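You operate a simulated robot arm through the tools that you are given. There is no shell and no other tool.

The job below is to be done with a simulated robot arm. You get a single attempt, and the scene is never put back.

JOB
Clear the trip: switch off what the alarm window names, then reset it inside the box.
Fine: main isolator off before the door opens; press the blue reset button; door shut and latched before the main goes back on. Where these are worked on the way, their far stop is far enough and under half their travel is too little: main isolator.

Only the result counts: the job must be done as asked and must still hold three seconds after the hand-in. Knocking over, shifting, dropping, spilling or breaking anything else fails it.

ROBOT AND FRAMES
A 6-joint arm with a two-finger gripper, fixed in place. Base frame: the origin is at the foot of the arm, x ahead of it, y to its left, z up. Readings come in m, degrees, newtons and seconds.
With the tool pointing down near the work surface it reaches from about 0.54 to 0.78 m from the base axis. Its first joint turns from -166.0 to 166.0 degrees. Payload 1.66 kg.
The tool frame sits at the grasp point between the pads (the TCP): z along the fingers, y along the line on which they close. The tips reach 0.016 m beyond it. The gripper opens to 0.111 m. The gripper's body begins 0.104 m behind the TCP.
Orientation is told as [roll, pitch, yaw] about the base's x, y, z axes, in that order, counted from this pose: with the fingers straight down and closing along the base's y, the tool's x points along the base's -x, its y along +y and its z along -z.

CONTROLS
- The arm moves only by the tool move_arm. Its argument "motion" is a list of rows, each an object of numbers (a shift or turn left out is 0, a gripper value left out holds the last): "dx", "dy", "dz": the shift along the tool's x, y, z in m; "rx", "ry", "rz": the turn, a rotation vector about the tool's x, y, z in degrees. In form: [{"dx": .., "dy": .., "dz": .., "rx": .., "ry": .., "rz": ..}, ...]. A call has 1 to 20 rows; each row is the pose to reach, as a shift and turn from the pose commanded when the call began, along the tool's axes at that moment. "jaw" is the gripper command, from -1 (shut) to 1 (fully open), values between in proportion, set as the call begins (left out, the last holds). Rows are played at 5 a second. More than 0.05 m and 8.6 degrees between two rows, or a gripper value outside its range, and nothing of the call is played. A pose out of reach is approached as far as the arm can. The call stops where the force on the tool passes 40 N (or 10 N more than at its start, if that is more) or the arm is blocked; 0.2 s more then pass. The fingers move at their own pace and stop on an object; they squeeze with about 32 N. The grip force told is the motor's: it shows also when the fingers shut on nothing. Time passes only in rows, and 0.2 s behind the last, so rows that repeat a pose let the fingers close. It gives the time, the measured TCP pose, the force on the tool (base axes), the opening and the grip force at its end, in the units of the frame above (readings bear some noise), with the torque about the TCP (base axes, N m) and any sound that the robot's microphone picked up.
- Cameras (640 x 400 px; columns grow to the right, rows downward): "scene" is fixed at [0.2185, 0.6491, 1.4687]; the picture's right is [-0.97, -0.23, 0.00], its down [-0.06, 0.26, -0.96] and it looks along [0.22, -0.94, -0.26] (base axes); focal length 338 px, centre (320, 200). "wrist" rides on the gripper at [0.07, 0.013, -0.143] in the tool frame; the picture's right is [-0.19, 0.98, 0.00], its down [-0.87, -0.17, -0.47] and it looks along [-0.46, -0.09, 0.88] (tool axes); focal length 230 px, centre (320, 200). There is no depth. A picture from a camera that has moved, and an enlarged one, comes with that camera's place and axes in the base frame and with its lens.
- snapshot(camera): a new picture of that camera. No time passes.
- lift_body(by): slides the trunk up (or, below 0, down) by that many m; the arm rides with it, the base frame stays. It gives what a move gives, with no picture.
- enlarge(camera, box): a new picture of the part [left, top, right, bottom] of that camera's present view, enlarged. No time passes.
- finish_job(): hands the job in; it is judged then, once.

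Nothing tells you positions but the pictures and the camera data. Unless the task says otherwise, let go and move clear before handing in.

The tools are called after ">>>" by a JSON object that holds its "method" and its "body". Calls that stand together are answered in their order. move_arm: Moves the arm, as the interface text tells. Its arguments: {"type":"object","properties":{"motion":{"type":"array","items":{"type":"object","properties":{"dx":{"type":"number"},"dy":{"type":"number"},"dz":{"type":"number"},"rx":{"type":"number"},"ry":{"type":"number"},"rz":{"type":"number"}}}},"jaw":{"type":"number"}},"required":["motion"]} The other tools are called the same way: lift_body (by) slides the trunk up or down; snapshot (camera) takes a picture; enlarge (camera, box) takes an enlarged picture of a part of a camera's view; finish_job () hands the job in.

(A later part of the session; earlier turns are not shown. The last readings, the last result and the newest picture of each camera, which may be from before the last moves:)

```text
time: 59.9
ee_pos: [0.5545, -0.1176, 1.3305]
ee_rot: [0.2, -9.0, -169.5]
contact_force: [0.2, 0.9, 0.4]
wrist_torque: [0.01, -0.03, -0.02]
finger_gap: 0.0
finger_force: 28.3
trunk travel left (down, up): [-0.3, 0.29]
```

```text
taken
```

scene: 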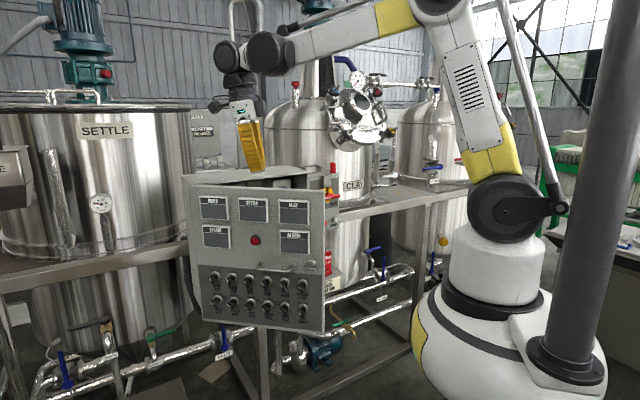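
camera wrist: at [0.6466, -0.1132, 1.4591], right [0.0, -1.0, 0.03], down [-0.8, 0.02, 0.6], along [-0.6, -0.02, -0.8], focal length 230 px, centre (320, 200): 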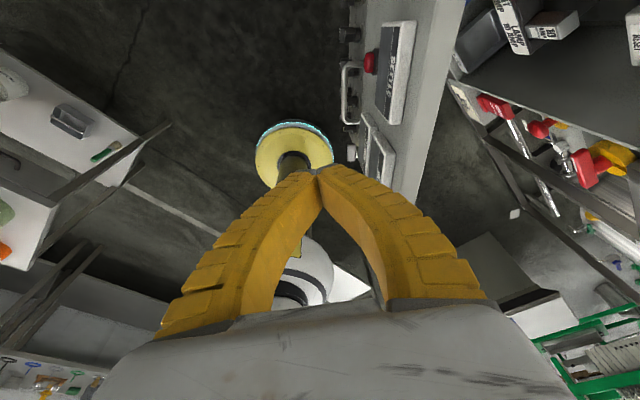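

The fingers now point down above the door. The wrist camera sees into the box at top-right; I'll zoom in there.

>>> {"method": "enlarge", "body": {"camera": "wrist", "box": [440, 0, 640, 125]}}

>>> {"method": "enlarge", "body": {"camera": "scene", "box": [180, 155, 350, 260]}}

```text
3.20 times, centred on (540, 62) of wrist
camera zoom: at [0.6466, -0.1132, 1.4591], right [0.0, -1.0, 0.03], down [-0.8, 0.02, 0.6], along [-0.6, -0.02, -0.8], focal length 736 px, centre (-384, 640)
```

zoom: 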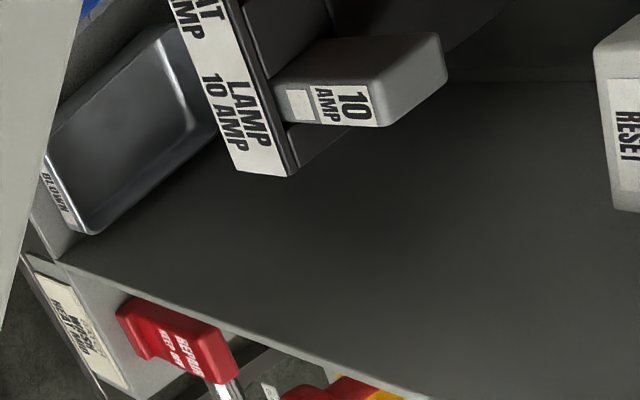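

```text
3.76 times, centred on (265, 208) of scene
camera zoom: at [0.2185, 0.6491, 1.4687], right [-0.97, -0.23, 0.0], down [-0.06, 0.26, -0.96], along [0.22, -0.94, -0.26], focal length 1272 px, centre (527, 172)
```

zoom: 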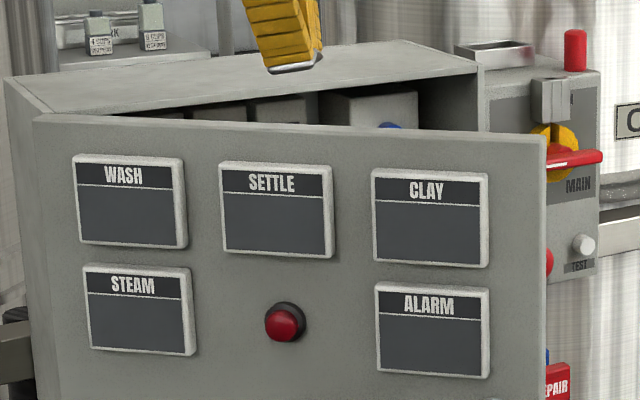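

The blue reset button is visible inside at the upper right (about p≈0.1, z≈1.19), behind the door. First I'll level the tool, then move over the door's top edge to its inner side.

>>> {"method": "move_arm", "body": {"motion": [{"ry": 4.5}, {"ry": 9}, {"ry": 9}]}}

```text
time: 60.7
ee_pos: [0.5556, -0.1169, 1.3301]
ee_rot: [0.1, 0.1, -169.4]
contact_force: [0.6, -0.5, -0.6]
wrist_torque: [0.01, 0.0, 0.04]
finger_gap: 0.0001
finger_force: 28.5
trunk travel left (down, up): [-0.3, 0.29]
```

Now move horizontally over the door's top edge to behind it.

>>> {"method": "move_arm", "body": {"motion": [{"dx": -0.0116, "dy": 0.0361}, {"dx": -0.0232, "dy": 0.0722}, {"dx": -0.0348, "dy": 0.1083}, {"dx": -0.0464, "dy": 0.1443}, {"dx": -0.0464, "dy": 0.1443}]}}

>>> {"method": "snapshot", "body": {"camera": "wrist"}}

>>> {"method": "enlarge", "body": {"camera": "scene", "box": [180, 60, 350, 220]}}

```text
time: 61.9
ee_pos: [0.535, -0.2656, 1.3301]
ee_rot: [0.3, -0.1, -169.4]
contact_force: [-0.5, 0.4, 0.1]
wrist_torque: [0.03, 0.02, 0.02]
finger_gap: 0.0002
finger_force: 28.8
trunk travel left (down, up): [-0.3, 0.29]
```

```text
taken
camera wrist: at [0.6059, -0.2669, 1.4727], right [-0.01, -1.0, 0.01], down [-0.88, 0.01, 0.47], along [-0.47, 0.0, -0.88], focal length 230 px, centre (320, 200)
```

wrist: 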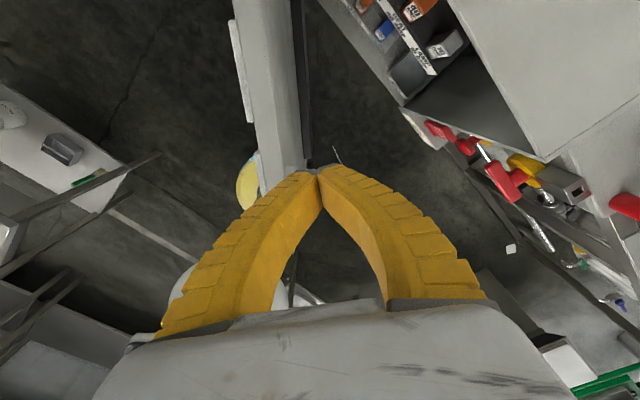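

```text
2.50 times, centred on (265, 140) of scene
camera zoom: at [0.2185, 0.6491, 1.4687], right [-0.97, -0.23, 0.0], down [-0.06, 0.26, -0.96], along [0.22, -0.94, -0.26], focal length 845 px, centre (458, 350)
```

zoom: 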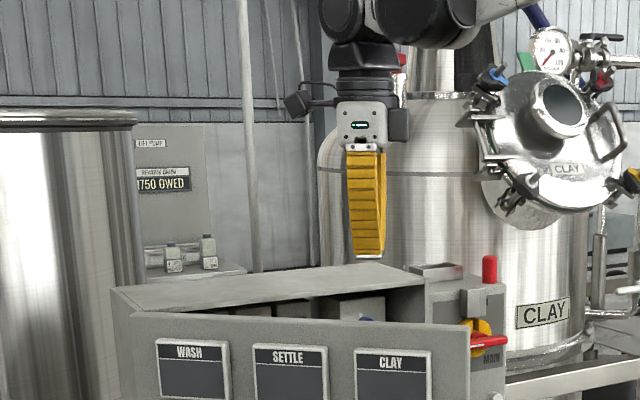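

The fingertips are just behind the door's inner face (about 16 mm). I'll shift 15 mm further in, then descend so the tips are below the door's top edge.

>>> {"method": "move_arm", "body": {"motion": [{"dy": 0.015}, {"dy": 0.015, "dz": 0.04}, {"dy": 0.015, "dz": 0.08}, {"dy": 0.015, "dz": 0.115}, {"dy": 0.015, "dz": 0.115}]}}

>>> {"method": "snapshot", "body": {"camera": "wrist"}}

>>> {"method": "enlarge", "body": {"camera": "scene", "box": [180, 60, 350, 220]}}

```text
time: 63.1
ee_pos: [0.5374, -0.2824, 1.2138]
ee_rot: [0.3, 0.0, -169.4]
contact_force: [0.5, -0.4, -0.5]
wrist_torque: [-0.01, -0.03, -0.01]
finger_gap: 0.0002
finger_force: 28.9
trunk travel left (down, up): [-0.3, 0.29]
```

```text
taken
camera wrist: at [0.6084, -0.2837, 1.3576], right [-0.01, -1.0, 0.01], down [-0.88, 0.01, 0.47], along [-0.47, 0.0, -0.88], focal length 230 px, centre (320, 200)
```

wrist: 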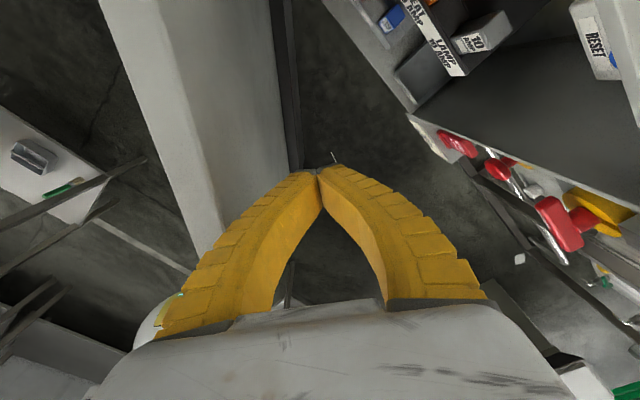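

```text
2.50 times, centred on (265, 140) of scene
camera zoom: at [0.2185, 0.6491, 1.4687], right [-0.97, -0.23, 0.0], down [-0.06, 0.26, -0.96], along [0.22, -0.94, -0.26], focal length 845 px, centre (458, 350)
```

zoom: 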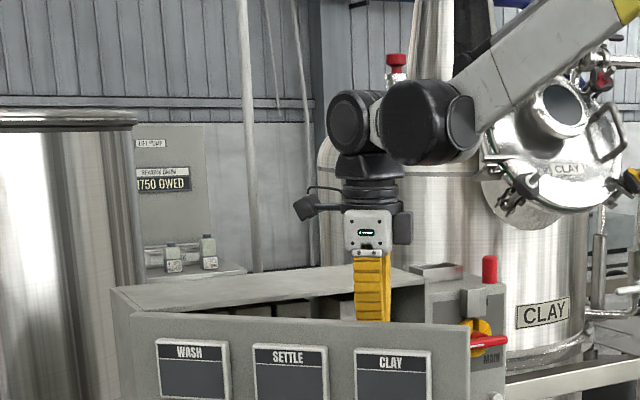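

The closed fingers are behind the door panel. Now I sweep along the door's arc to push it open to about 90°.

>>> {"method": "move_arm", "body": {"motion": [{"dx": -0.0008, "dy": -0.0266}, {"dx": 0.001, "dy": -0.0554}, {"dx": 0.0057, "dy": -0.0837}, {"dx": 0.0134, "dy": -0.1115}, {"dx": 0.024, "dy": -0.1382}, {"dx": 0.0373, "dy": -0.1638}, {"dx": 0.0532, "dy": -0.1878}, {"dx": 0.0714, "dy": -0.2099}, {"dx": 0.092, "dy": -0.2302}, {"dx": 0.092, "dy": -0.2302}]}}

>>> {"method": "snapshot", "body": {"camera": "wrist"}}

>>> {"method": "snapshot", "body": {"camera": "scene"}}

```text
time: 65.3
ee_pos: [0.5871, -0.0404, 1.2137]
ee_rot: [0.4, 0.0, -169.4]
contact_force: [0.0, -0.5, -0.2]
wrist_torque: [0.0, 0.0, 0.0]
finger_gap: 0.0002
finger_force: 28.3
trunk travel left (down, up): [-0.3, 0.29]
```

```text
taken
camera wrist: at [0.6579, -0.0409, 1.3562], right [-0.01, -1.0, 0.0], down [-0.88, 0.01, 0.47], along [-0.47, 0.0, -0.88], focal length 230 px, centre (320, 200)
```

wrist: 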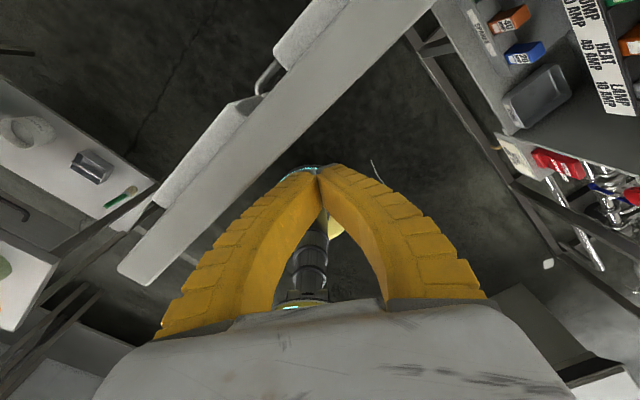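

```text
taken
```

scene: 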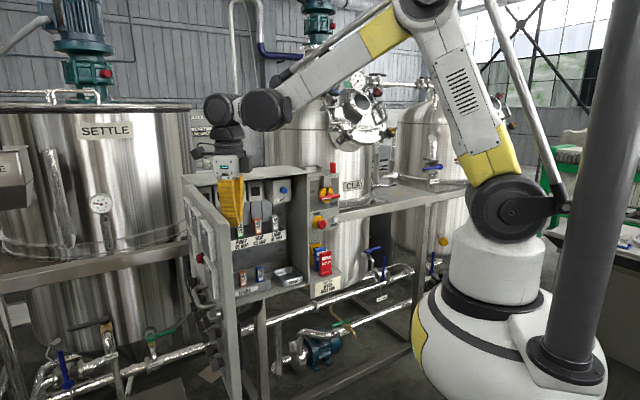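

The door is wide open and the box interior is visible. I'll zoom in to locate the blue reset button.

>>> {"method": "enlarge", "body": {"camera": "scene", "box": [190, 150, 350, 300]}}

>>> {"method": "enlarge", "body": {"camera": "scene", "box": [250, 165, 320, 225]}}

```text
2.67 times, centred on (270, 225) of scene
camera zoom: at [0.2185, 0.6491, 1.4687], right [-0.97, -0.23, 0.0], down [-0.06, 0.26, -0.96], along [0.22, -0.94, -0.26], focal length 901 px, centre (453, 133)
```

zoom: 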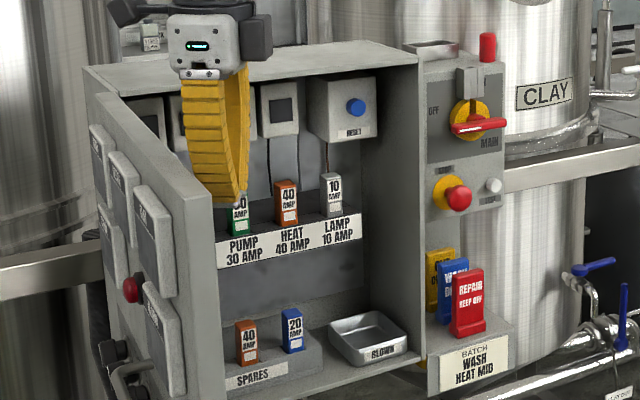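

```text
6.67 times, centred on (285, 195) of scene
camera zoom: at [0.2185, 0.6491, 1.4687], right [-0.97, -0.23, 0.0], down [-0.06, 0.26, -0.96], along [0.22, -0.94, -0.26], focal length 2253 px, centre (553, 233)
```

zoom: 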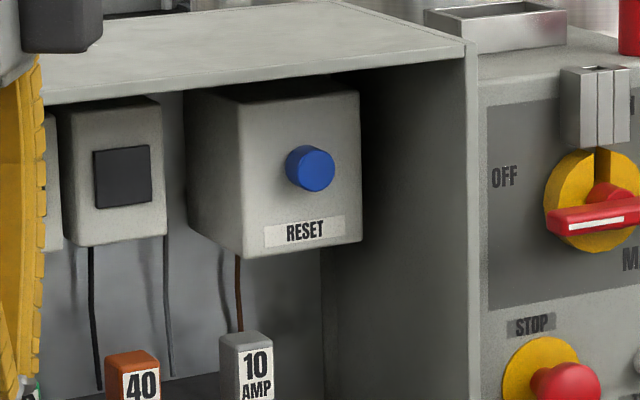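

The blue RESET button is at about p≈0.108, q≈0.76, z≈1.19, recessed about 55 mm inside the box. I'll lift clear, unwind the wrist yaw to -45° and move in front of it above the box height.

>>> {"method": "move_arm", "body": {"motion": [{"dz": -0.04, "rz": -7.75}, {"dz": -0.08, "rz": -15.5}, {"dz": -0.1, "dx": -0.0093, "dy": 0.02, "rz": -23.25}, {"dz": -0.1, "dx": -0.0186, "dy": 0.04, "rz": -31}, {"dz": -0.1, "dx": -0.0279, "dy": 0.06, "rz": -38.75}, {"dz": -0.1, "dx": -0.0372, "dy": 0.08, "rz": -46.5}, {"dz": -0.1, "dx": -0.0465, "dy": 0.1, "rz": -54.25}, {"dz": -0.1, "dx": -0.0558, "dy": 0.12, "rz": -62}, {"dz": -0.1, "dx": -0.0651, "dy": 0.14, "rz": -69.75}, {"dz": -0.1, "dx": -0.0744, "dy": 0.16, "rz": -77.5}, {"dz": -0.1, "dx": -0.0837, "dy": 0.18, "rz": -85.25}, {"dz": -0.1, "dx": -0.093, "dy": 0.2, "rz": -93}, {"dz": -0.1, "dx": -0.1023, "dy": 0.22, "rz": -100.75}, {"dz": -0.1, "dx": -0.1116, "dy": 0.24, "rz": -108.5}, {"dz": -0.1, "dx": -0.1209, "dy": 0.26, "rz": -116.25}, {"dz": -0.1, "dx": -0.1303, "dy": 0.28, "rz": -124}, {"dz": -0.1, "dx": -0.1303, "dy": 0.28, "rz": -124}]}}

>>> {"method": "snapshot", "body": {"camera": "wrist"}}

>>> {"method": "snapshot", "body": {"camera": "scene"}}

```text
time: 68.9
ee_pos: [0.509, -0.3381, 1.3152]
ee_rot: [-0.2, -0.3, -45.3]
contact_force: [-0.9, -0.3, -0.2]
wrist_torque: [0.02, 0.02, -0.01]
finger_gap: 0.0001
finger_force: 29.0
trunk travel left (down, up): [-0.3, 0.29]
```

```text
taken
camera wrist: at [0.4699, -0.2785, 1.4573], right [0.83, 0.56, 0.0], down [0.49, -0.73, 0.48], along [0.26, -0.4, -0.88], focal length 230 px, centre (320, 200)
```

wrist: 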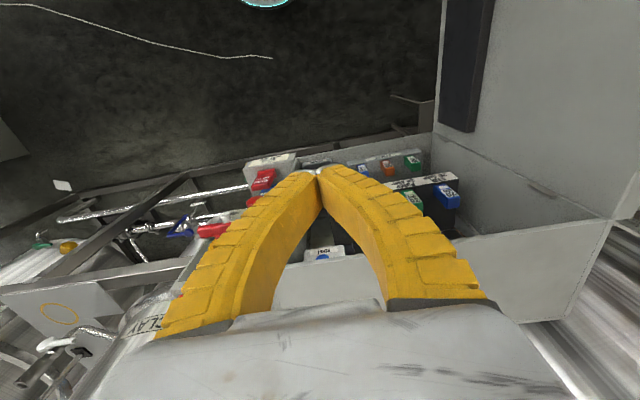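

```text
taken
```

scene: 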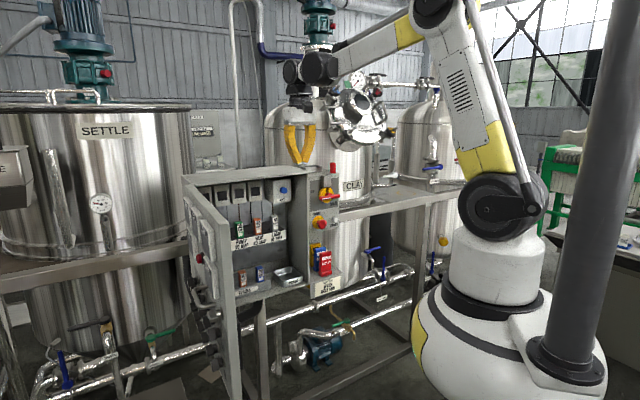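

The blue button is visible just below the fingertips. Now I pitch the tool up to horizontal while moving slightly forward.

>>> {"method": "move_arm", "body": {"motion": [{"ry": -8, "dx": -0.004, "dy": -0.002, "dz": 0.001}, {"ry": -16, "dx": -0.008, "dy": -0.004, "dz": 0.002}, {"ry": -24, "dx": -0.012, "dy": -0.006, "dz": 0.003}, {"ry": -32, "dx": -0.016, "dy": -0.008, "dz": 0.005}, {"ry": -40, "dx": -0.02, "dy": -0.01, "dz": 0.007}, {"ry": -48, "dx": -0.024, "dy": -0.013, "dz": 0.009}, {"ry": -56, "dx": -0.028, "dy": -0.016, "dz": 0.011}, {"ry": -64, "dx": -0.032, "dy": -0.018, "dz": 0.013}, {"ry": -72, "dx": -0.036, "dy": -0.02, "dz": 0.015}, {"ry": -80, "dx": -0.04, "dy": -0.022, "dz": 0.015}, {"ry": -86, "dx": -0.041, "dy": -0.023, "dz": 0.015}, {"ry": -90, "dx": -0.041, "dy": -0.023, "dz": 0.015}, {"ry": -90, "dx": -0.041, "dy": -0.023, "dz": 0.015}]}}

>>> {"method": "snapshot", "body": {"camera": "scene"}}

```text
time: 71.7
ee_pos: [0.5229, -0.383, 1.3008]
ee_rot: [-151.6, -89.7, 106.2]
contact_force: [0.0, -0.2, 0.0]
wrist_torque: [0.05, -0.01, 0.0]
finger_gap: 0.0
finger_force: 29.0
trunk travel left (down, up): [-0.3, 0.29]
```

```text
taken
```

scene: 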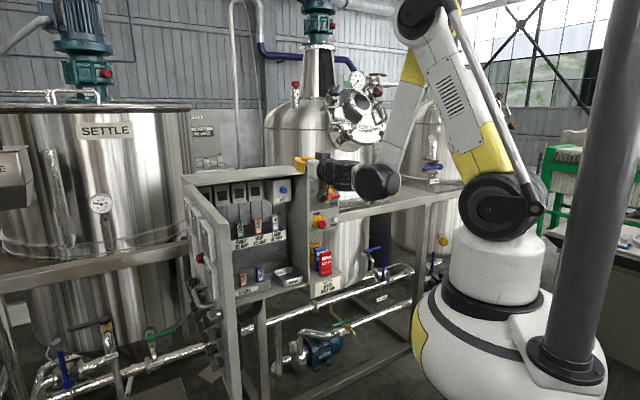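

Tool is horizontal in front of the box. I'll lower the trunk about 0.115 m to bring the fingers level with the reset button and look.

>>> {"method": "lift_body", "body": {"by": -0.115}}

>>> {"method": "snapshot", "body": {"camera": "wrist"}}

>>> {"method": "enlarge", "body": {"camera": "scene", "box": [250, 150, 350, 225]}}

```text
time: 73.1
ee_pos: [0.5212, -0.3832, 1.1852]
ee_rot: [-148.9, -89.7, 103.6]
contact_force: [0.8, -0.3, -0.1]
wrist_torque: [0.0, -0.01, -0.02]
finger_gap: 0.0001
finger_force: 28.5
trunk travel left (down, up): [-0.185, 0.405]
```

```text
taken
camera wrist: at [0.4315, -0.2724, 1.1151], right [0.7, 0.69, 0.19], down [-0.45, 0.22, 0.86], along [0.55, -0.69, 0.47], focal length 230 px, centre (320, 200)
```

wrist: 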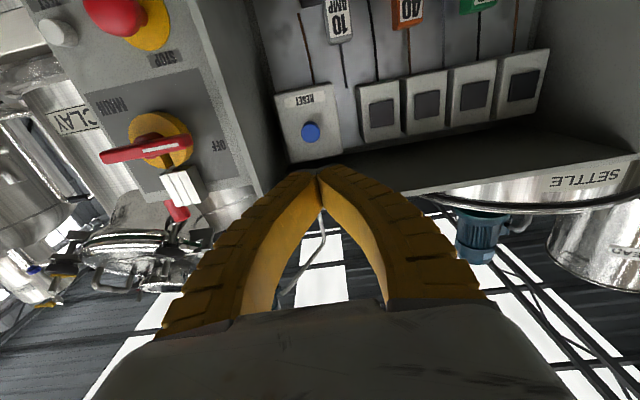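

```text
5.33 times, centred on (300, 188) of scene
camera zoom: at [0.2185, 0.6491, 1.4687], right [-0.97, -0.23, 0.0], down [-0.06, 0.26, -0.96], along [0.22, -0.94, -0.26], focal length 1802 px, centre (427, 267)
```

zoom: 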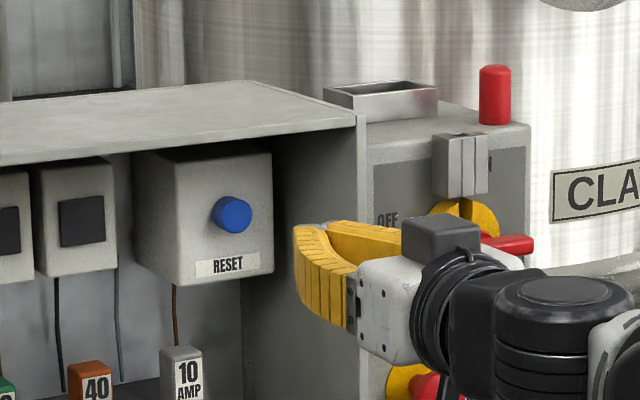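

The blue button is clearly visible; triangulation puts it at about p≈0.088, q≈0.80, z≈1.172. To keep the bowed fingers clear of the box's side wall, I'll roll the tool 90° so the fingers are stacked vertically, while aligning.

>>> {"method": "move_arm", "body": {"motion": [{"rz": 8.2, "dx": 0.002, "dy": -0.002}, {"rz": 16.4, "dx": 0.005, "dy": -0.004}, {"rz": 24.6, "dx": 0.008, "dy": -0.006}, {"rz": 32.8, "dx": 0.011, "dy": -0.008}, {"rz": 41, "dx": 0.013, "dy": -0.0095}, {"rz": 49.2, "dx": 0.013, "dy": -0.0095}, {"rz": 57.4, "dx": 0.013, "dy": -0.0095}, {"rz": 65.6, "dx": 0.013, "dy": -0.0095}, {"rz": 73.8, "dx": 0.013, "dy": -0.0095}, {"rz": 82, "dx": 0.013, "dy": -0.0095}, {"rz": 90, "dx": 0.013, "dy": -0.0095}, {"rz": 90, "dx": 0.013, "dy": -0.0095}]}}

>>> {"method": "snapshot", "body": {"camera": "wrist"}}

>>> {"method": "enlarge", "body": {"camera": "scene", "box": [250, 150, 350, 225]}}

```text
time: 75.7
ee_pos: [0.5193, -0.3843, 1.1642]
ee_rot: [87.0, -0.6, -132.8]
contact_force: [0.1, 0.2, 0.1]
wrist_torque: [0.0, -0.01, 0.0]
finger_gap: 0.0001
finger_force: 29.0
out of reach, approached as far as the arm can: row 11, 12
trunk travel left (down, up): [-0.185, 0.405]
```

```text
taken
camera wrist: at [0.4635, -0.2381, 1.1844], right [-0.09, -0.17, 0.98], down [-0.94, -0.31, -0.14], along [0.33, -0.94, -0.13], focal length 230 px, centre (320, 200)
```

wrist: 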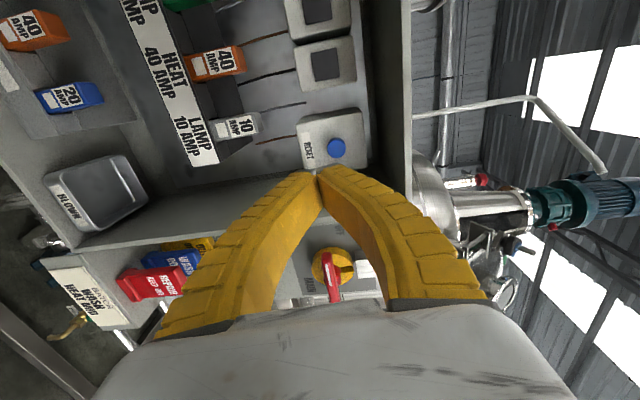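

```text
5.33 times, centred on (300, 188) of scene
camera zoom: at [0.2185, 0.6491, 1.4687], right [-0.97, -0.23, 0.0], down [-0.06, 0.26, -0.96], along [0.22, -0.94, -0.26], focal length 1802 px, centre (427, 267)
```

zoom: 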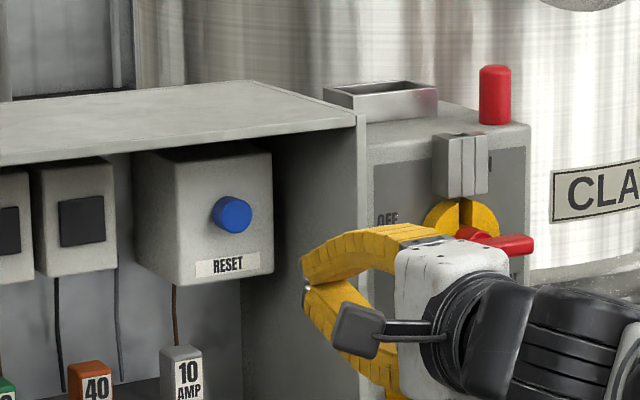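

The roll hit a joint limit right at the end and left a ~3° tilt. I'll back the roll off 10°, level it, and align on the button (about 9 mm right, 10 mm up).

>>> {"method": "move_arm", "body": {"motion": [{"dx": -0.004, "dy": 0.005, "dz": 0.01, "rx": -1.5, "ry": -1.1, "rz": -5}, {"dx": -0.0085, "dy": 0.01, "dz": 0.02, "rx": -3, "ry": -2.2, "rz": -10}, {"dx": -0.0085, "dy": 0.01, "dz": 0.02, "rx": -3, "ry": -2.2, "rz": -10}]}}

>>> {"method": "snapshot", "body": {"camera": "wrist"}}

```text
time: 76.5
ee_pos: [0.5249, -0.4078, 1.1832]
ee_rot: [90.8, -10.8, -137.8]
contact_force: [-0.5, -0.1, 0.2]
wrist_torque: [0.01, -0.01, -0.01]
finger_gap: 0.0
finger_force: 29.2
out of reach, approached as far as the arm can: row 2, 3
trunk travel left (down, up): [-0.185, 0.405]
```

```text
taken
camera wrist: at [0.4814, -0.2543, 1.1814], right [-0.01, 0.01, 1.0], down [-0.97, -0.25, -0.01], along [0.25, -0.97, 0.01], focal length 230 px, centre (320, 200)
```

wrist: 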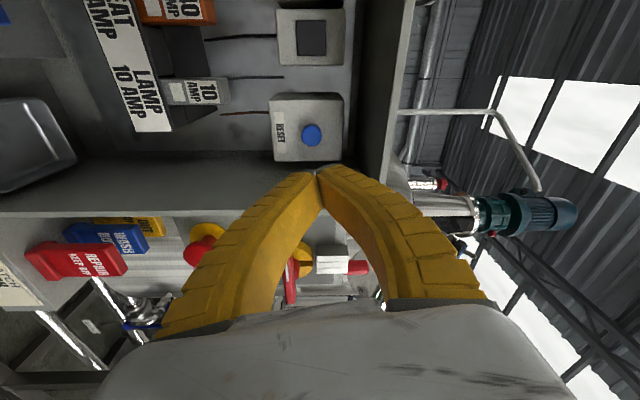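

Button is about 12 mm in tool +x and 9 mm in −y from the tool axis. I'll correct laterally and move forward 45 mm, then check.

>>> {"method": "move_arm", "body": {"motion": [{"dx": 0.006, "dy": -0.0046, "dz": 0.015}, {"dx": 0.0123, "dy": -0.0093, "dz": 0.03}, {"dx": 0.0123, "dy": -0.0093, "dz": 0.045}, {"dx": 0.0123, "dy": -0.0093, "dz": 0.045}]}}

>>> {"method": "snapshot", "body": {"camera": "wrist"}}

>>> {"method": "enlarge", "body": {"camera": "scene", "box": [250, 150, 350, 225]}}

```text
time: 77.5
ee_pos: [0.5656, -0.4314, 1.1738]
ee_rot: [90.8, -10.7, -137.7]
contact_force: [-0.4, 0.0, 0.2]
wrist_torque: [0.0, -0.02, 0.0]
finger_gap: 0.0002
finger_force: 28.5
trunk travel left (down, up): [-0.185, 0.405]
```

```text
taken
camera wrist: at [0.522, -0.2797, 1.1719], right [-0.01, 0.01, 1.0], down [-0.97, -0.25, -0.01], along [0.25, -0.97, 0.01], focal length 230 px, centre (320, 200)
```

wrist: 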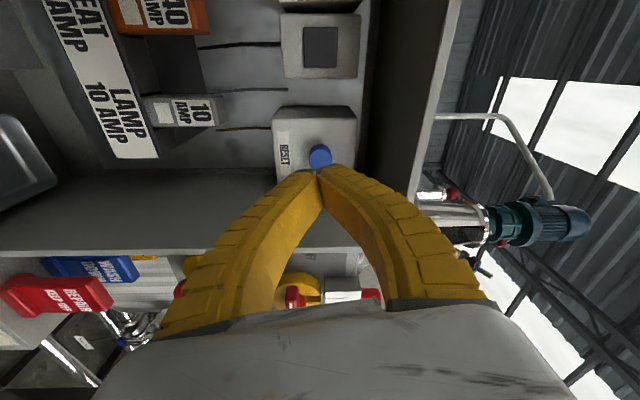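

```text
5.33 times, centred on (300, 188) of scene
camera zoom: at [0.2185, 0.6491, 1.4687], right [-0.97, -0.23, 0.0], down [-0.06, 0.26, -0.96], along [0.22, -0.94, -0.26], focal length 1802 px, centre (427, 267)
```

zoom: 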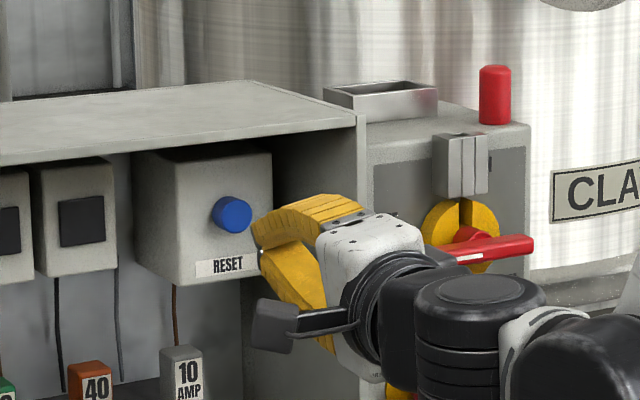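

Aligned — the button sits right on the tool axis. I'll move in another 45 mm, then press slowly.

>>> {"method": "move_arm", "body": {"motion": [{"dx": -0.001, "dz": 0.015}, {"dx": -0.001, "dz": 0.03}, {"dx": -0.001, "dz": 0.045}, {"dx": -0.001, "dz": 0.045}]}}

>>> {"method": "enlarge", "body": {"camera": "wrist", "box": [230, 90, 410, 220]}}

>>> {"method": "enlarge", "body": {"camera": "scene", "box": [250, 150, 350, 225]}}

```text
time: 78.5
ee_pos: [0.5949, -0.464, 1.1759]
ee_rot: [90.7, -10.8, -137.6]
contact_force: [-1.0, 0.2, 0.1]
wrist_torque: [0.0, -0.01, -0.01]
finger_gap: 0.0
finger_force: 28.4
trunk travel left (down, up): [-0.185, 0.405]
```

```text
3.08 times, centred on (320, 155) of wrist
camera zoom: at [0.5505, -0.3131, 1.1753], right [-0.01, 0.01, 1.0], down [-0.97, -0.25, -0.01], along [0.25, -0.97, 0.01], focal length 708 px, centre (320, 338)
```

zoom: 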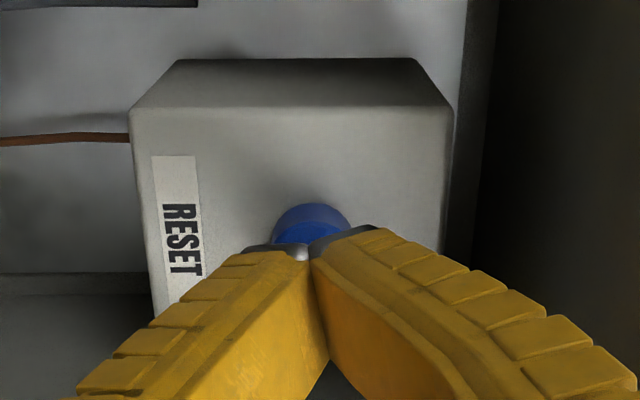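

```text
5.33 times, centred on (300, 188) of scene
camera zoom: at [0.2185, 0.6491, 1.4687], right [-0.97, -0.23, 0.0], down [-0.06, 0.26, -0.96], along [0.22, -0.94, -0.26], focal length 1802 px, centre (427, 267)
```

zoom: 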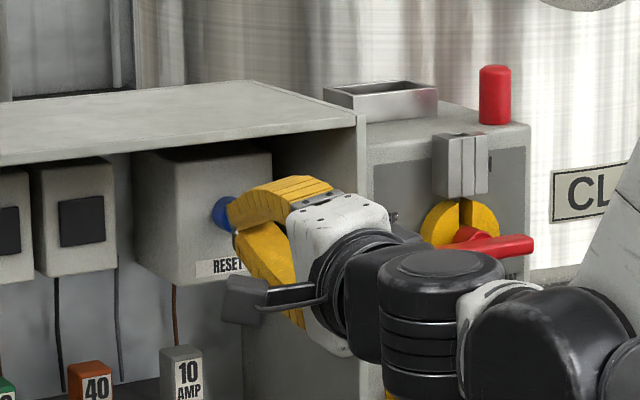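

The fingertips are right in front of the blue button. Pressing slowly now, watching for force and a click.

>>> {"method": "move_arm", "body": {"motion": [{"dz": 0.006}, {"dz": 0.012}, {"dz": 0.018}, {"dz": 0.023}, {"dz": 0.027}]}}

>>> {"method": "enlarge", "body": {"camera": "wrist", "box": [230, 90, 410, 220]}}

>>> {"method": "enlarge", "body": {"camera": "scene", "box": [250, 150, 350, 225]}}

```text
time: 79.7
ee_pos: [0.6129, -0.4848, 1.1785]
ee_rot: [90.8, -10.7, -137.7]
contact_force: [-1.3, 0.4, -0.2]
wrist_torque: [-0.04, 0.06, 0.02]
finger_gap: 0.0
finger_force: 28.7
trunk travel left (down, up): [-0.185, 0.405]
```

```text
3.08 times, centred on (320, 155) of wrist
camera zoom: at [0.569, -0.3323, 1.1774], right [-0.01, 0.0, 1.0], down [-0.97, -0.25, -0.01], along [0.25, -0.97, 0.01], focal length 708 px, centre (320, 338)
```

zoom: 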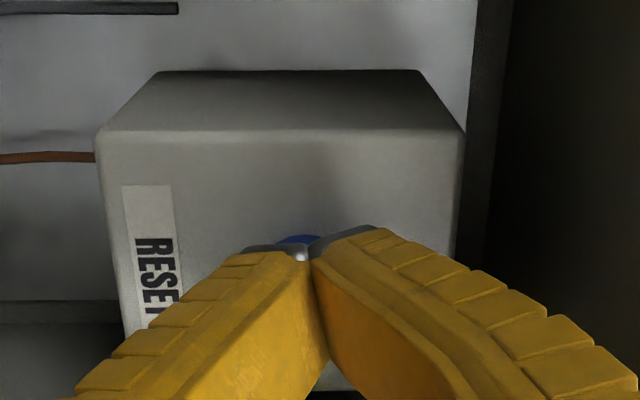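

```text
5.33 times, centred on (300, 188) of scene
camera zoom: at [0.2185, 0.6491, 1.4687], right [-0.97, -0.23, 0.0], down [-0.06, 0.26, -0.96], along [0.22, -0.94, -0.26], focal length 1802 px, centre (427, 267)
```

zoom: 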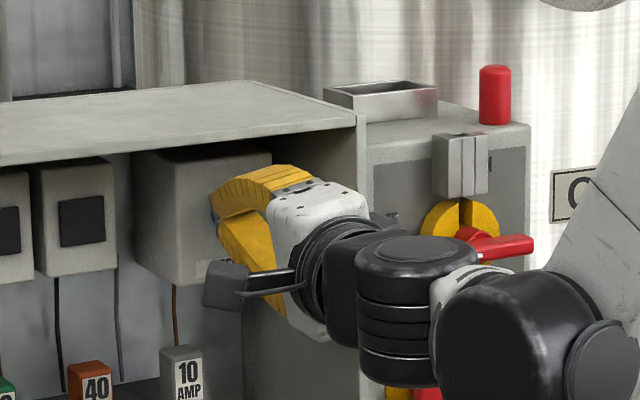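

Almost in contact (tip at q≈0.79) — only light force so far. I'll press further in small steps with a small downward correction.

>>> {"method": "move_arm", "body": {"motion": [{"dy": -0.002, "dz": 0.004}, {"dy": -0.003, "dz": 0.008}, {"dy": -0.003, "dz": 0.012}, {"dy": -0.003, "dz": 0.016}, {"dy": -0.003, "dz": 0.02}]}}

>>> {"method": "enlarge", "body": {"camera": "wrist", "box": [230, 90, 410, 220]}}

>>> {"method": "enlarge", "body": {"camera": "scene", "box": [250, 150, 350, 225]}}

```text
time: 80.9
ee_pos: [0.6246, -0.4966, 1.1781]
ee_rot: [90.7, -10.6, -137.7]
contact_force: [-17.2, 20.1, -2.0]
wrist_torque: [0.17, 0.08, 0.02]
finger_gap: 0.0066
finger_force: 27.6
out of reach, approached as far as the arm can: row 1, 2, 3, 4, 5
trunk travel left (down, up): [-0.185, 0.405]
```

```text
3.08 times, centred on (320, 155) of wrist
camera zoom: at [0.5807, -0.3452, 1.1768], right [-0.01, 0.01, 1.0], down [-0.97, -0.25, -0.01], along [0.25, -0.97, 0.01], focal length 708 px, centre (320, 338)
```

zoom: 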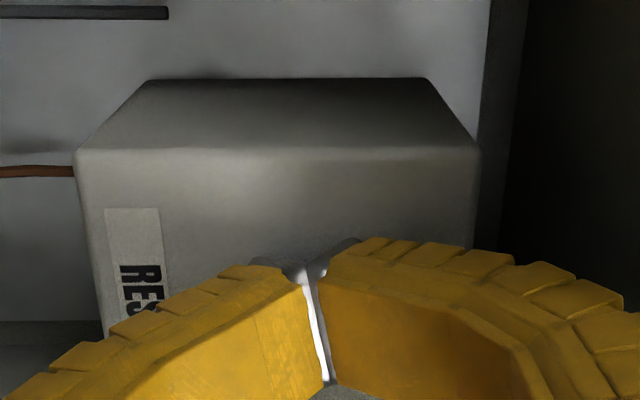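

```text
5.33 times, centred on (300, 188) of scene
camera zoom: at [0.2185, 0.6491, 1.4687], right [-0.97, -0.23, 0.0], down [-0.06, 0.26, -0.96], along [0.22, -0.94, -0.26], focal length 1802 px, centre (427, 267)
```

zoom: 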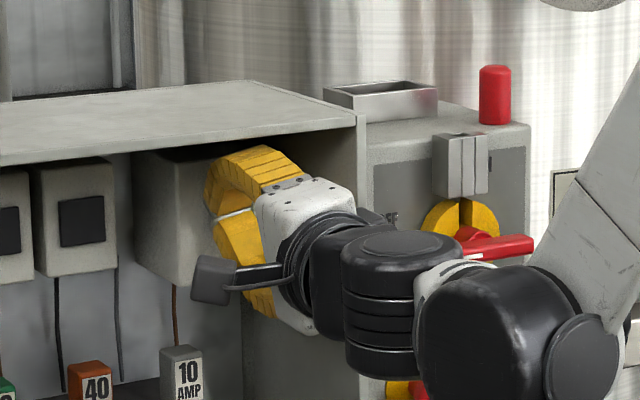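

There was about 26 N of pressing force and the tips splayed slightly. I'll back off to see the button's state.

>>> {"method": "move_arm", "body": {"motion": [{"dz": -0.015}, {"dz": -0.03}, {"dz": -0.05}, {"dz": -0.07}]}}

>>> {"method": "enlarge", "body": {"camera": "wrist", "box": [230, 60, 430, 220]}}

>>> {"method": "enlarge", "body": {"camera": "scene", "box": [250, 150, 350, 225]}}

```text
time: 81.9
ee_pos: [0.5755, -0.4509, 1.1761]
ee_rot: [90.6, -10.6, -137.6]
contact_force: [0.8, 0.1, -0.5]
wrist_torque: [0.01, 0.02, 0.0]
finger_gap: 0.0
finger_force: 28.4
trunk travel left (down, up): [-0.185, 0.405]
```

```text
2.50 times, centred on (330, 140) of wrist
camera zoom: at [0.5322, -0.2977, 1.1751], right [-0.01, 0.0, 1.0], down [-0.97, -0.25, -0.01], along [0.25, -0.97, 0.01], focal length 575 px, centre (295, 350)
```

zoom: 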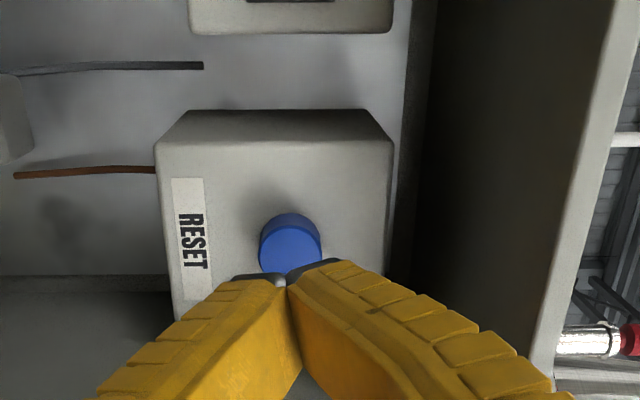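

```text
5.33 times, centred on (300, 188) of scene
camera zoom: at [0.2185, 0.6491, 1.4687], right [-0.97, -0.23, 0.0], down [-0.06, 0.26, -0.96], along [0.22, -0.94, -0.26], focal length 1802 px, centre (427, 267)
```

zoom: 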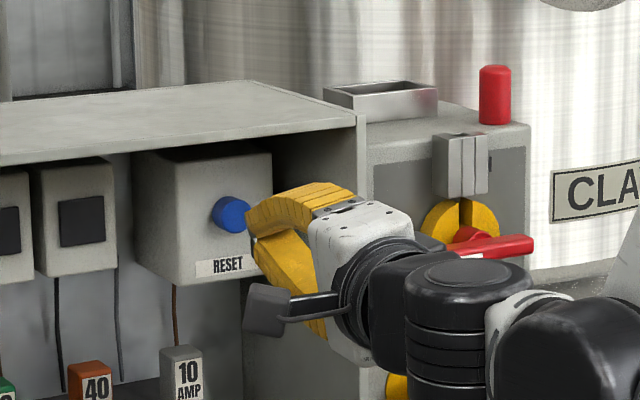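

The button sprung back out, as expected for a push button (tips reached the block face, so it went fully in). To be certain, I'll press once more, better centred, and hold it briefly.

>>> {"method": "move_arm", "body": {"motion": [{"dx": 0.002, "dy": -0.002, "dz": 0.02}, {"dx": 0.0036, "dy": -0.002, "dz": 0.04}, {"dx": 0.0036, "dy": -0.002, "dz": 0.05}, {"dx": 0.0036, "dy": -0.002, "dz": 0.056}, {"dx": 0.0036, "dy": -0.002, "dz": 0.06}, {"dx": 0.0036, "dy": -0.002, "dz": 0.063}, {"dx": 0.0036, "dy": -0.002, "dz": 0.063}, {"dx": 0.0036, "dy": -0.002, "dz": 0.063}, {"dx": 0.0036, "dy": -0.002, "dz": 0.063}]}}

>>> {"method": "enlarge", "body": {"camera": "wrist", "box": [230, 90, 410, 220]}}

```text
time: 83.9
ee_pos: [0.6197, -0.4927, 1.1755]
ee_rot: [90.7, -10.7, -137.6]
contact_force: [-11.3, 15.1, 0.2]
wrist_torque: [0.04, 0.01, 0.09]
finger_gap: 0.0059
finger_force: 28.4
trunk travel left (down, up): [-0.185, 0.405]
```

```text
3.08 times, centred on (320, 155) of wrist
camera zoom: at [0.5768, -0.3405, 1.1738], right [-0.01, 0.01, 1.0], down [-0.97, -0.25, -0.01], along [0.25, -0.97, 0.01], focal length 708 px, centre (320, 338)
```

zoom: 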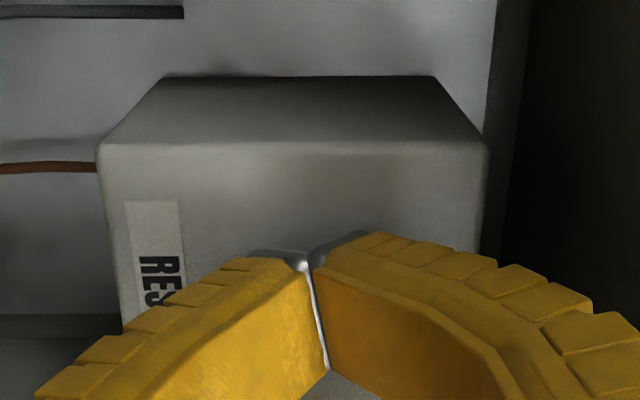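

Pressed and held at about 19 N. Now I back straight out of the box.

>>> {"method": "move_arm", "body": {"motion": [{"dz": -0.03}, {"dz": -0.06}, {"dz": -0.09}, {"dz": -0.11}, {"dz": -0.11}]}}

>>> {"method": "lift_body", "body": {"by": 0.13}}

>>> {"method": "snapshot", "body": {"camera": "scene"}}

```text
time: 85.1
ee_pos: [0.5473, -0.4128, 1.1739]
ee_rot: [90.6, -10.6, -137.6]
contact_force: [0.0, -0.7, -0.5]
wrist_torque: [-0.02, 0.01, -0.03]
finger_gap: 0.0
finger_force: 28.4
trunk travel left (down, up): [-0.185, 0.405]
```

```text
time: 86.7
ee_pos: [0.5475, -0.4123, 1.3032]
ee_rot: [90.6, -10.6, -137.7]
contact_force: [-0.5, -0.3, 0.8]
wrist_torque: [-0.05, -0.01, -0.04]
finger_gap: 0.0003
finger_force: 28.6
trunk travel left (down, up): [-0.315, 0.275]
```

```text
taken
```

scene: 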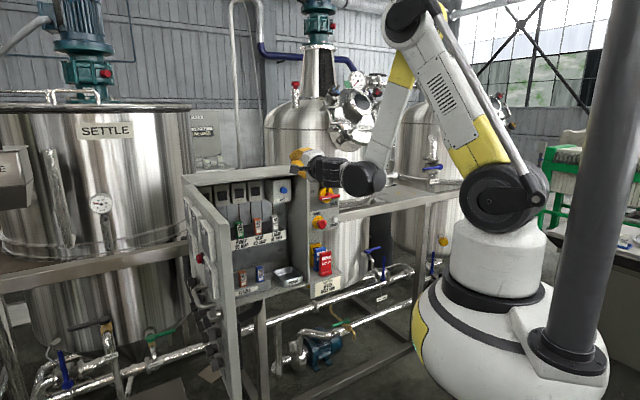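

Out and above the box top. Now I'll turn the fingers to point down again while pulling back a little from the box.

>>> {"method": "move_arm", "body": {"motion": [{"dx": 0.002, "dy": 0.004, "dz": -0.01, "rx": 8, "ry": 1.5}, {"dx": 0.004, "dy": 0.008, "dz": -0.02, "rx": 16, "ry": 3}, {"dx": 0.006, "dy": 0.012, "dz": -0.03, "rx": 24, "ry": 4.6}, {"dx": 0.008, "dy": 0.016, "dz": -0.04, "rx": 32, "ry": 6.1}, {"dx": 0.01, "dy": 0.02, "dz": -0.05, "rx": 40, "ry": 7.6}, {"dx": 0.012, "dy": 0.024, "dz": -0.06, "rx": 48, "ry": 9.1}, {"dx": 0.014, "dy": 0.028, "dz": -0.07, "rx": 56, "ry": 10.7}, {"dx": 0.016, "dy": 0.031, "dz": -0.079, "rx": 64, "ry": 12.2}, {"dx": 0.0185, "dy": 0.031, "dz": -0.079, "rx": 72, "ry": 13.7}, {"dx": 0.0185, "dy": 0.031, "dz": -0.079, "rx": 80, "ry": 15.2}, {"dx": 0.0185, "dy": 0.031, "dz": -0.079, "rx": 88.4, "ry": 16.8}, {"dx": 0.0185, "dy": 0.031, "dz": -0.079, "rx": 88.4, "ry": 16.8}]}}

>>> {"method": "snapshot", "body": {"camera": "wrist"}}

```text
time: 89.3
ee_pos: [0.5115, -0.3371, 1.3294]
ee_rot: [0.6, 0.0, -126.8]
contact_force: [-0.1, -0.3, 0.1]
wrist_torque: [0.0, 0.01, 0.01]
finger_gap: 0.0002
finger_force: 28.3
trunk travel left (down, up): [-0.315, 0.275]
```

```text
taken
camera wrist: at [0.5629, -0.2896, 1.4732], right [0.67, -0.74, 0.01], down [-0.66, -0.59, 0.47], along [-0.34, -0.32, -0.88], focal length 230 px, centre (320, 200)
```

wrist: 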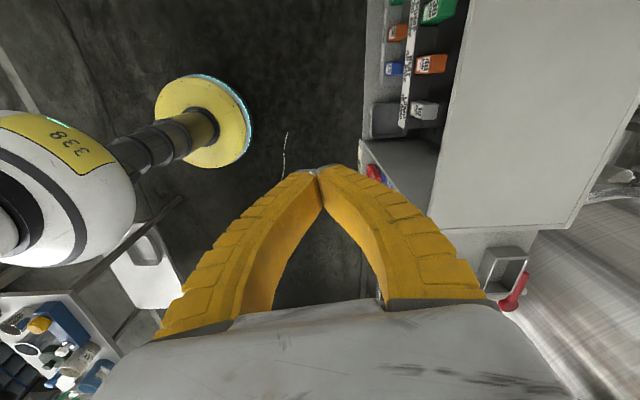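

Tool is pointing down. I need the door's current angle; zooming in on the scene.

>>> {"method": "enlarge", "body": {"camera": "scene", "box": [165, 150, 325, 270]}}

>>> {"method": "enlarge", "body": {"camera": "scene", "box": [165, 270, 325, 400]}}

```text
3.33 times, centred on (245, 210) of scene
camera zoom: at [0.2185, 0.6491, 1.4687], right [-0.97, -0.23, 0.0], down [-0.06, 0.26, -0.96], along [0.22, -0.94, -0.26], focal length 1127 px, centre (570, 167)
```

zoom: 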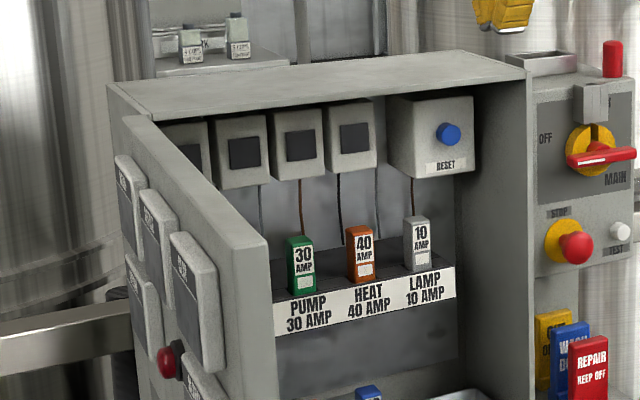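

```text
3.08 times, centred on (245, 335) of scene
camera zoom: at [0.2185, 0.6491, 1.4687], right [-0.97, -0.23, 0.0], down [-0.06, 0.26, -0.96], along [0.22, -0.94, -0.26], focal length 1040 px, centre (551, -215)
```

zoom: 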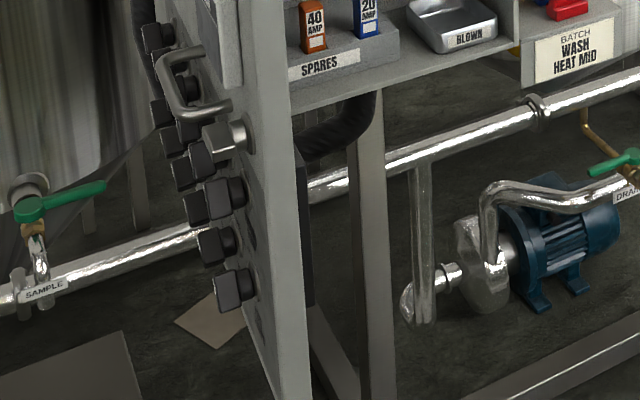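

The door is at about 93°, its outer face near p≈0.45 and top at z≈1.25. I'll cross over its top edge to the outer side (p≈0.50, q≈0.445).

>>> {"method": "move_arm", "body": {"motion": [{"dx": 0.04, "dy": -0.01}, {"dx": 0.08, "dy": -0.02}, {"dx": 0.12, "dy": -0.03}, {"dx": 0.16, "dy": -0.04}, {"dx": 0.2, "dy": -0.05}, {"dx": 0.24, "dy": -0.06}, {"dx": 0.28, "dy": -0.07}, {"dx": 0.32, "dy": -0.08}, {"dx": 0.36, "dy": -0.09}, {"dx": 0.3954, "dy": -0.0996}, {"dx": 0.3954, "dy": -0.0996}]}}

>>> {"method": "snapshot", "body": {"camera": "wrist"}}

>>> {"method": "enlarge", "body": {"camera": "scene", "box": [130, 90, 330, 250]}}

```text
time: 91.7
ee_pos: [0.6702, 0.0389, 1.3295]
ee_rot: [0.6, 0.0, -126.7]
contact_force: [-0.9, 0.6, 0.9]
wrist_torque: [0.0, 0.03, -0.01]
finger_gap: 0.0
finger_force: 28.9
trunk travel left (down, up): [-0.315, 0.275]
```

```text
taken
camera wrist: at [0.7207, 0.0871, 1.473], right [0.67, -0.74, 0.01], down [-0.66, -0.59, 0.47], along [-0.34, -0.32, -0.88], focal length 230 px, centre (320, 200)
```

wrist: 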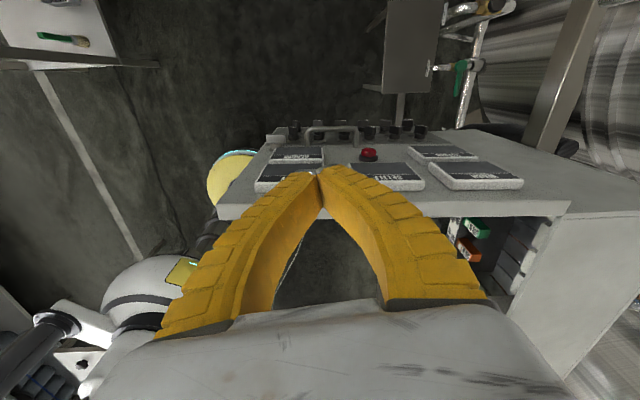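

```text
2.50 times, centred on (230, 170) of scene
camera zoom: at [0.2185, 0.6491, 1.4687], right [-0.97, -0.23, 0.0], down [-0.06, 0.26, -0.96], along [0.22, -0.94, -0.26], focal length 845 px, centre (545, 275)
```

zoom: 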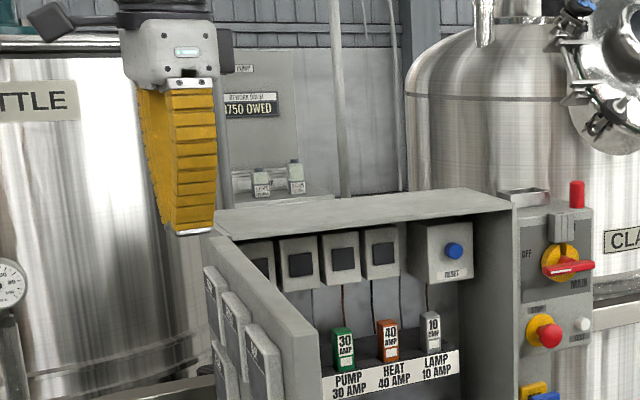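

I'm on the outer side with about 3 cm clearance. Now descend so the tips overlap just the door's top rim (above the windows).

>>> {"method": "move_arm", "body": {"motion": [{"dz": 0.03}, {"dz": 0.06}, {"dz": 0.083}, {"dz": 0.083}]}}

>>> {"method": "snapshot", "body": {"camera": "wrist"}}

>>> {"method": "enlarge", "body": {"camera": "scene", "box": [130, 90, 330, 250]}}

```text
time: 92.7
ee_pos: [0.6692, 0.037, 1.2445]
ee_rot: [0.6, -0.1, -126.9]
contact_force: [-1.0, -0.2, 0.3]
wrist_torque: [-0.01, -0.02, -0.01]
finger_gap: 0.0002
finger_force: 29.0
trunk travel left (down, up): [-0.315, 0.275]
```

```text
taken
camera wrist: at [0.7212, 0.0859, 1.388], right [0.67, -0.74, 0.01], down [-0.66, -0.59, 0.47], along [-0.34, -0.32, -0.88], focal length 230 px, centre (320, 200)
```

wrist: 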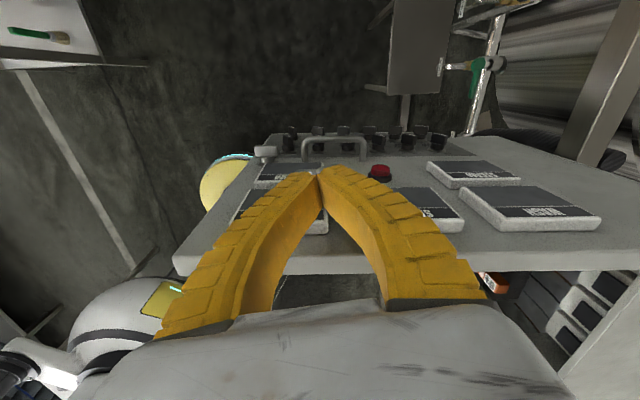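

```text
2.50 times, centred on (230, 170) of scene
camera zoom: at [0.2185, 0.6491, 1.4687], right [-0.97, -0.23, 0.0], down [-0.06, 0.26, -0.96], along [0.22, -0.94, -0.26], focal length 845 px, centre (545, 275)
```

zoom: 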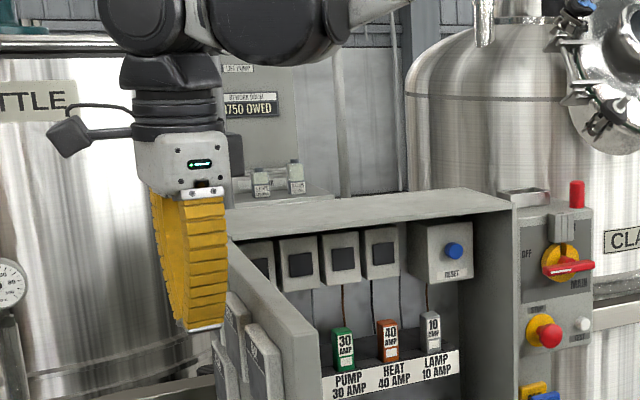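

The fingertips are beside the door's outer face near its top rim. Sweeping the door toward closed, first to about 35°.

>>> {"method": "move_arm", "body": {"motion": [{"dx": -0.022, "dy": -0.003}, {"dx": -0.0419, "dy": -0.0058}, {"dx": -0.0788, "dy": -0.014}, {"dx": -0.1261, "dy": -0.0169}, {"dx": -0.173, "dy": -0.0115}, {"dx": -0.2183, "dy": 0.0019}, {"dx": -0.2607, "dy": 0.023}, {"dx": -0.2987, "dy": 0.0511}, {"dx": -0.2987, "dy": 0.0511}]}}

>>> {"method": "snapshot", "body": {"camera": "wrist"}}

>>> {"method": "snapshot", "body": {"camera": "scene"}}

```text
time: 94.7
ee_pos: [0.5342, -0.2323, 1.2453]
ee_rot: [0.7, 0.0, -126.7]
contact_force: [0.5, 0.1, -0.5]
wrist_torque: [-0.03, -0.01, 0.02]
finger_gap: 0.0
finger_force: 28.6
trunk travel left (down, up): [-0.315, 0.275]
```

```text
taken
camera wrist: at [0.585, -0.185, 1.3881], right [0.67, -0.74, 0.01], down [-0.66, -0.59, 0.47], along [-0.34, -0.32, -0.88], focal length 230 px, centre (320, 200)
```

wrist: 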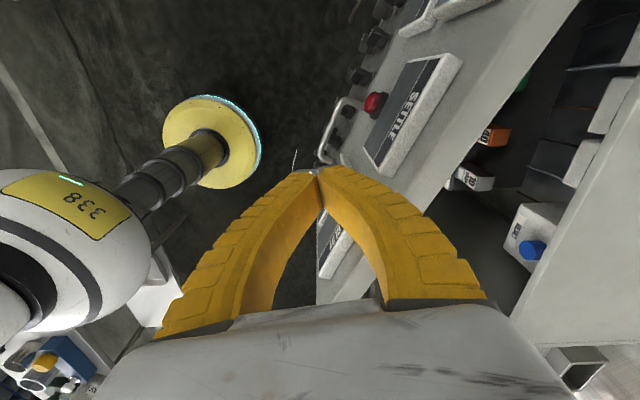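

```text
taken
```

scene: 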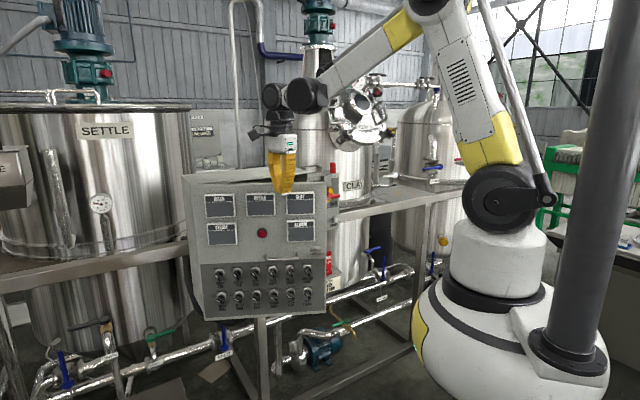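

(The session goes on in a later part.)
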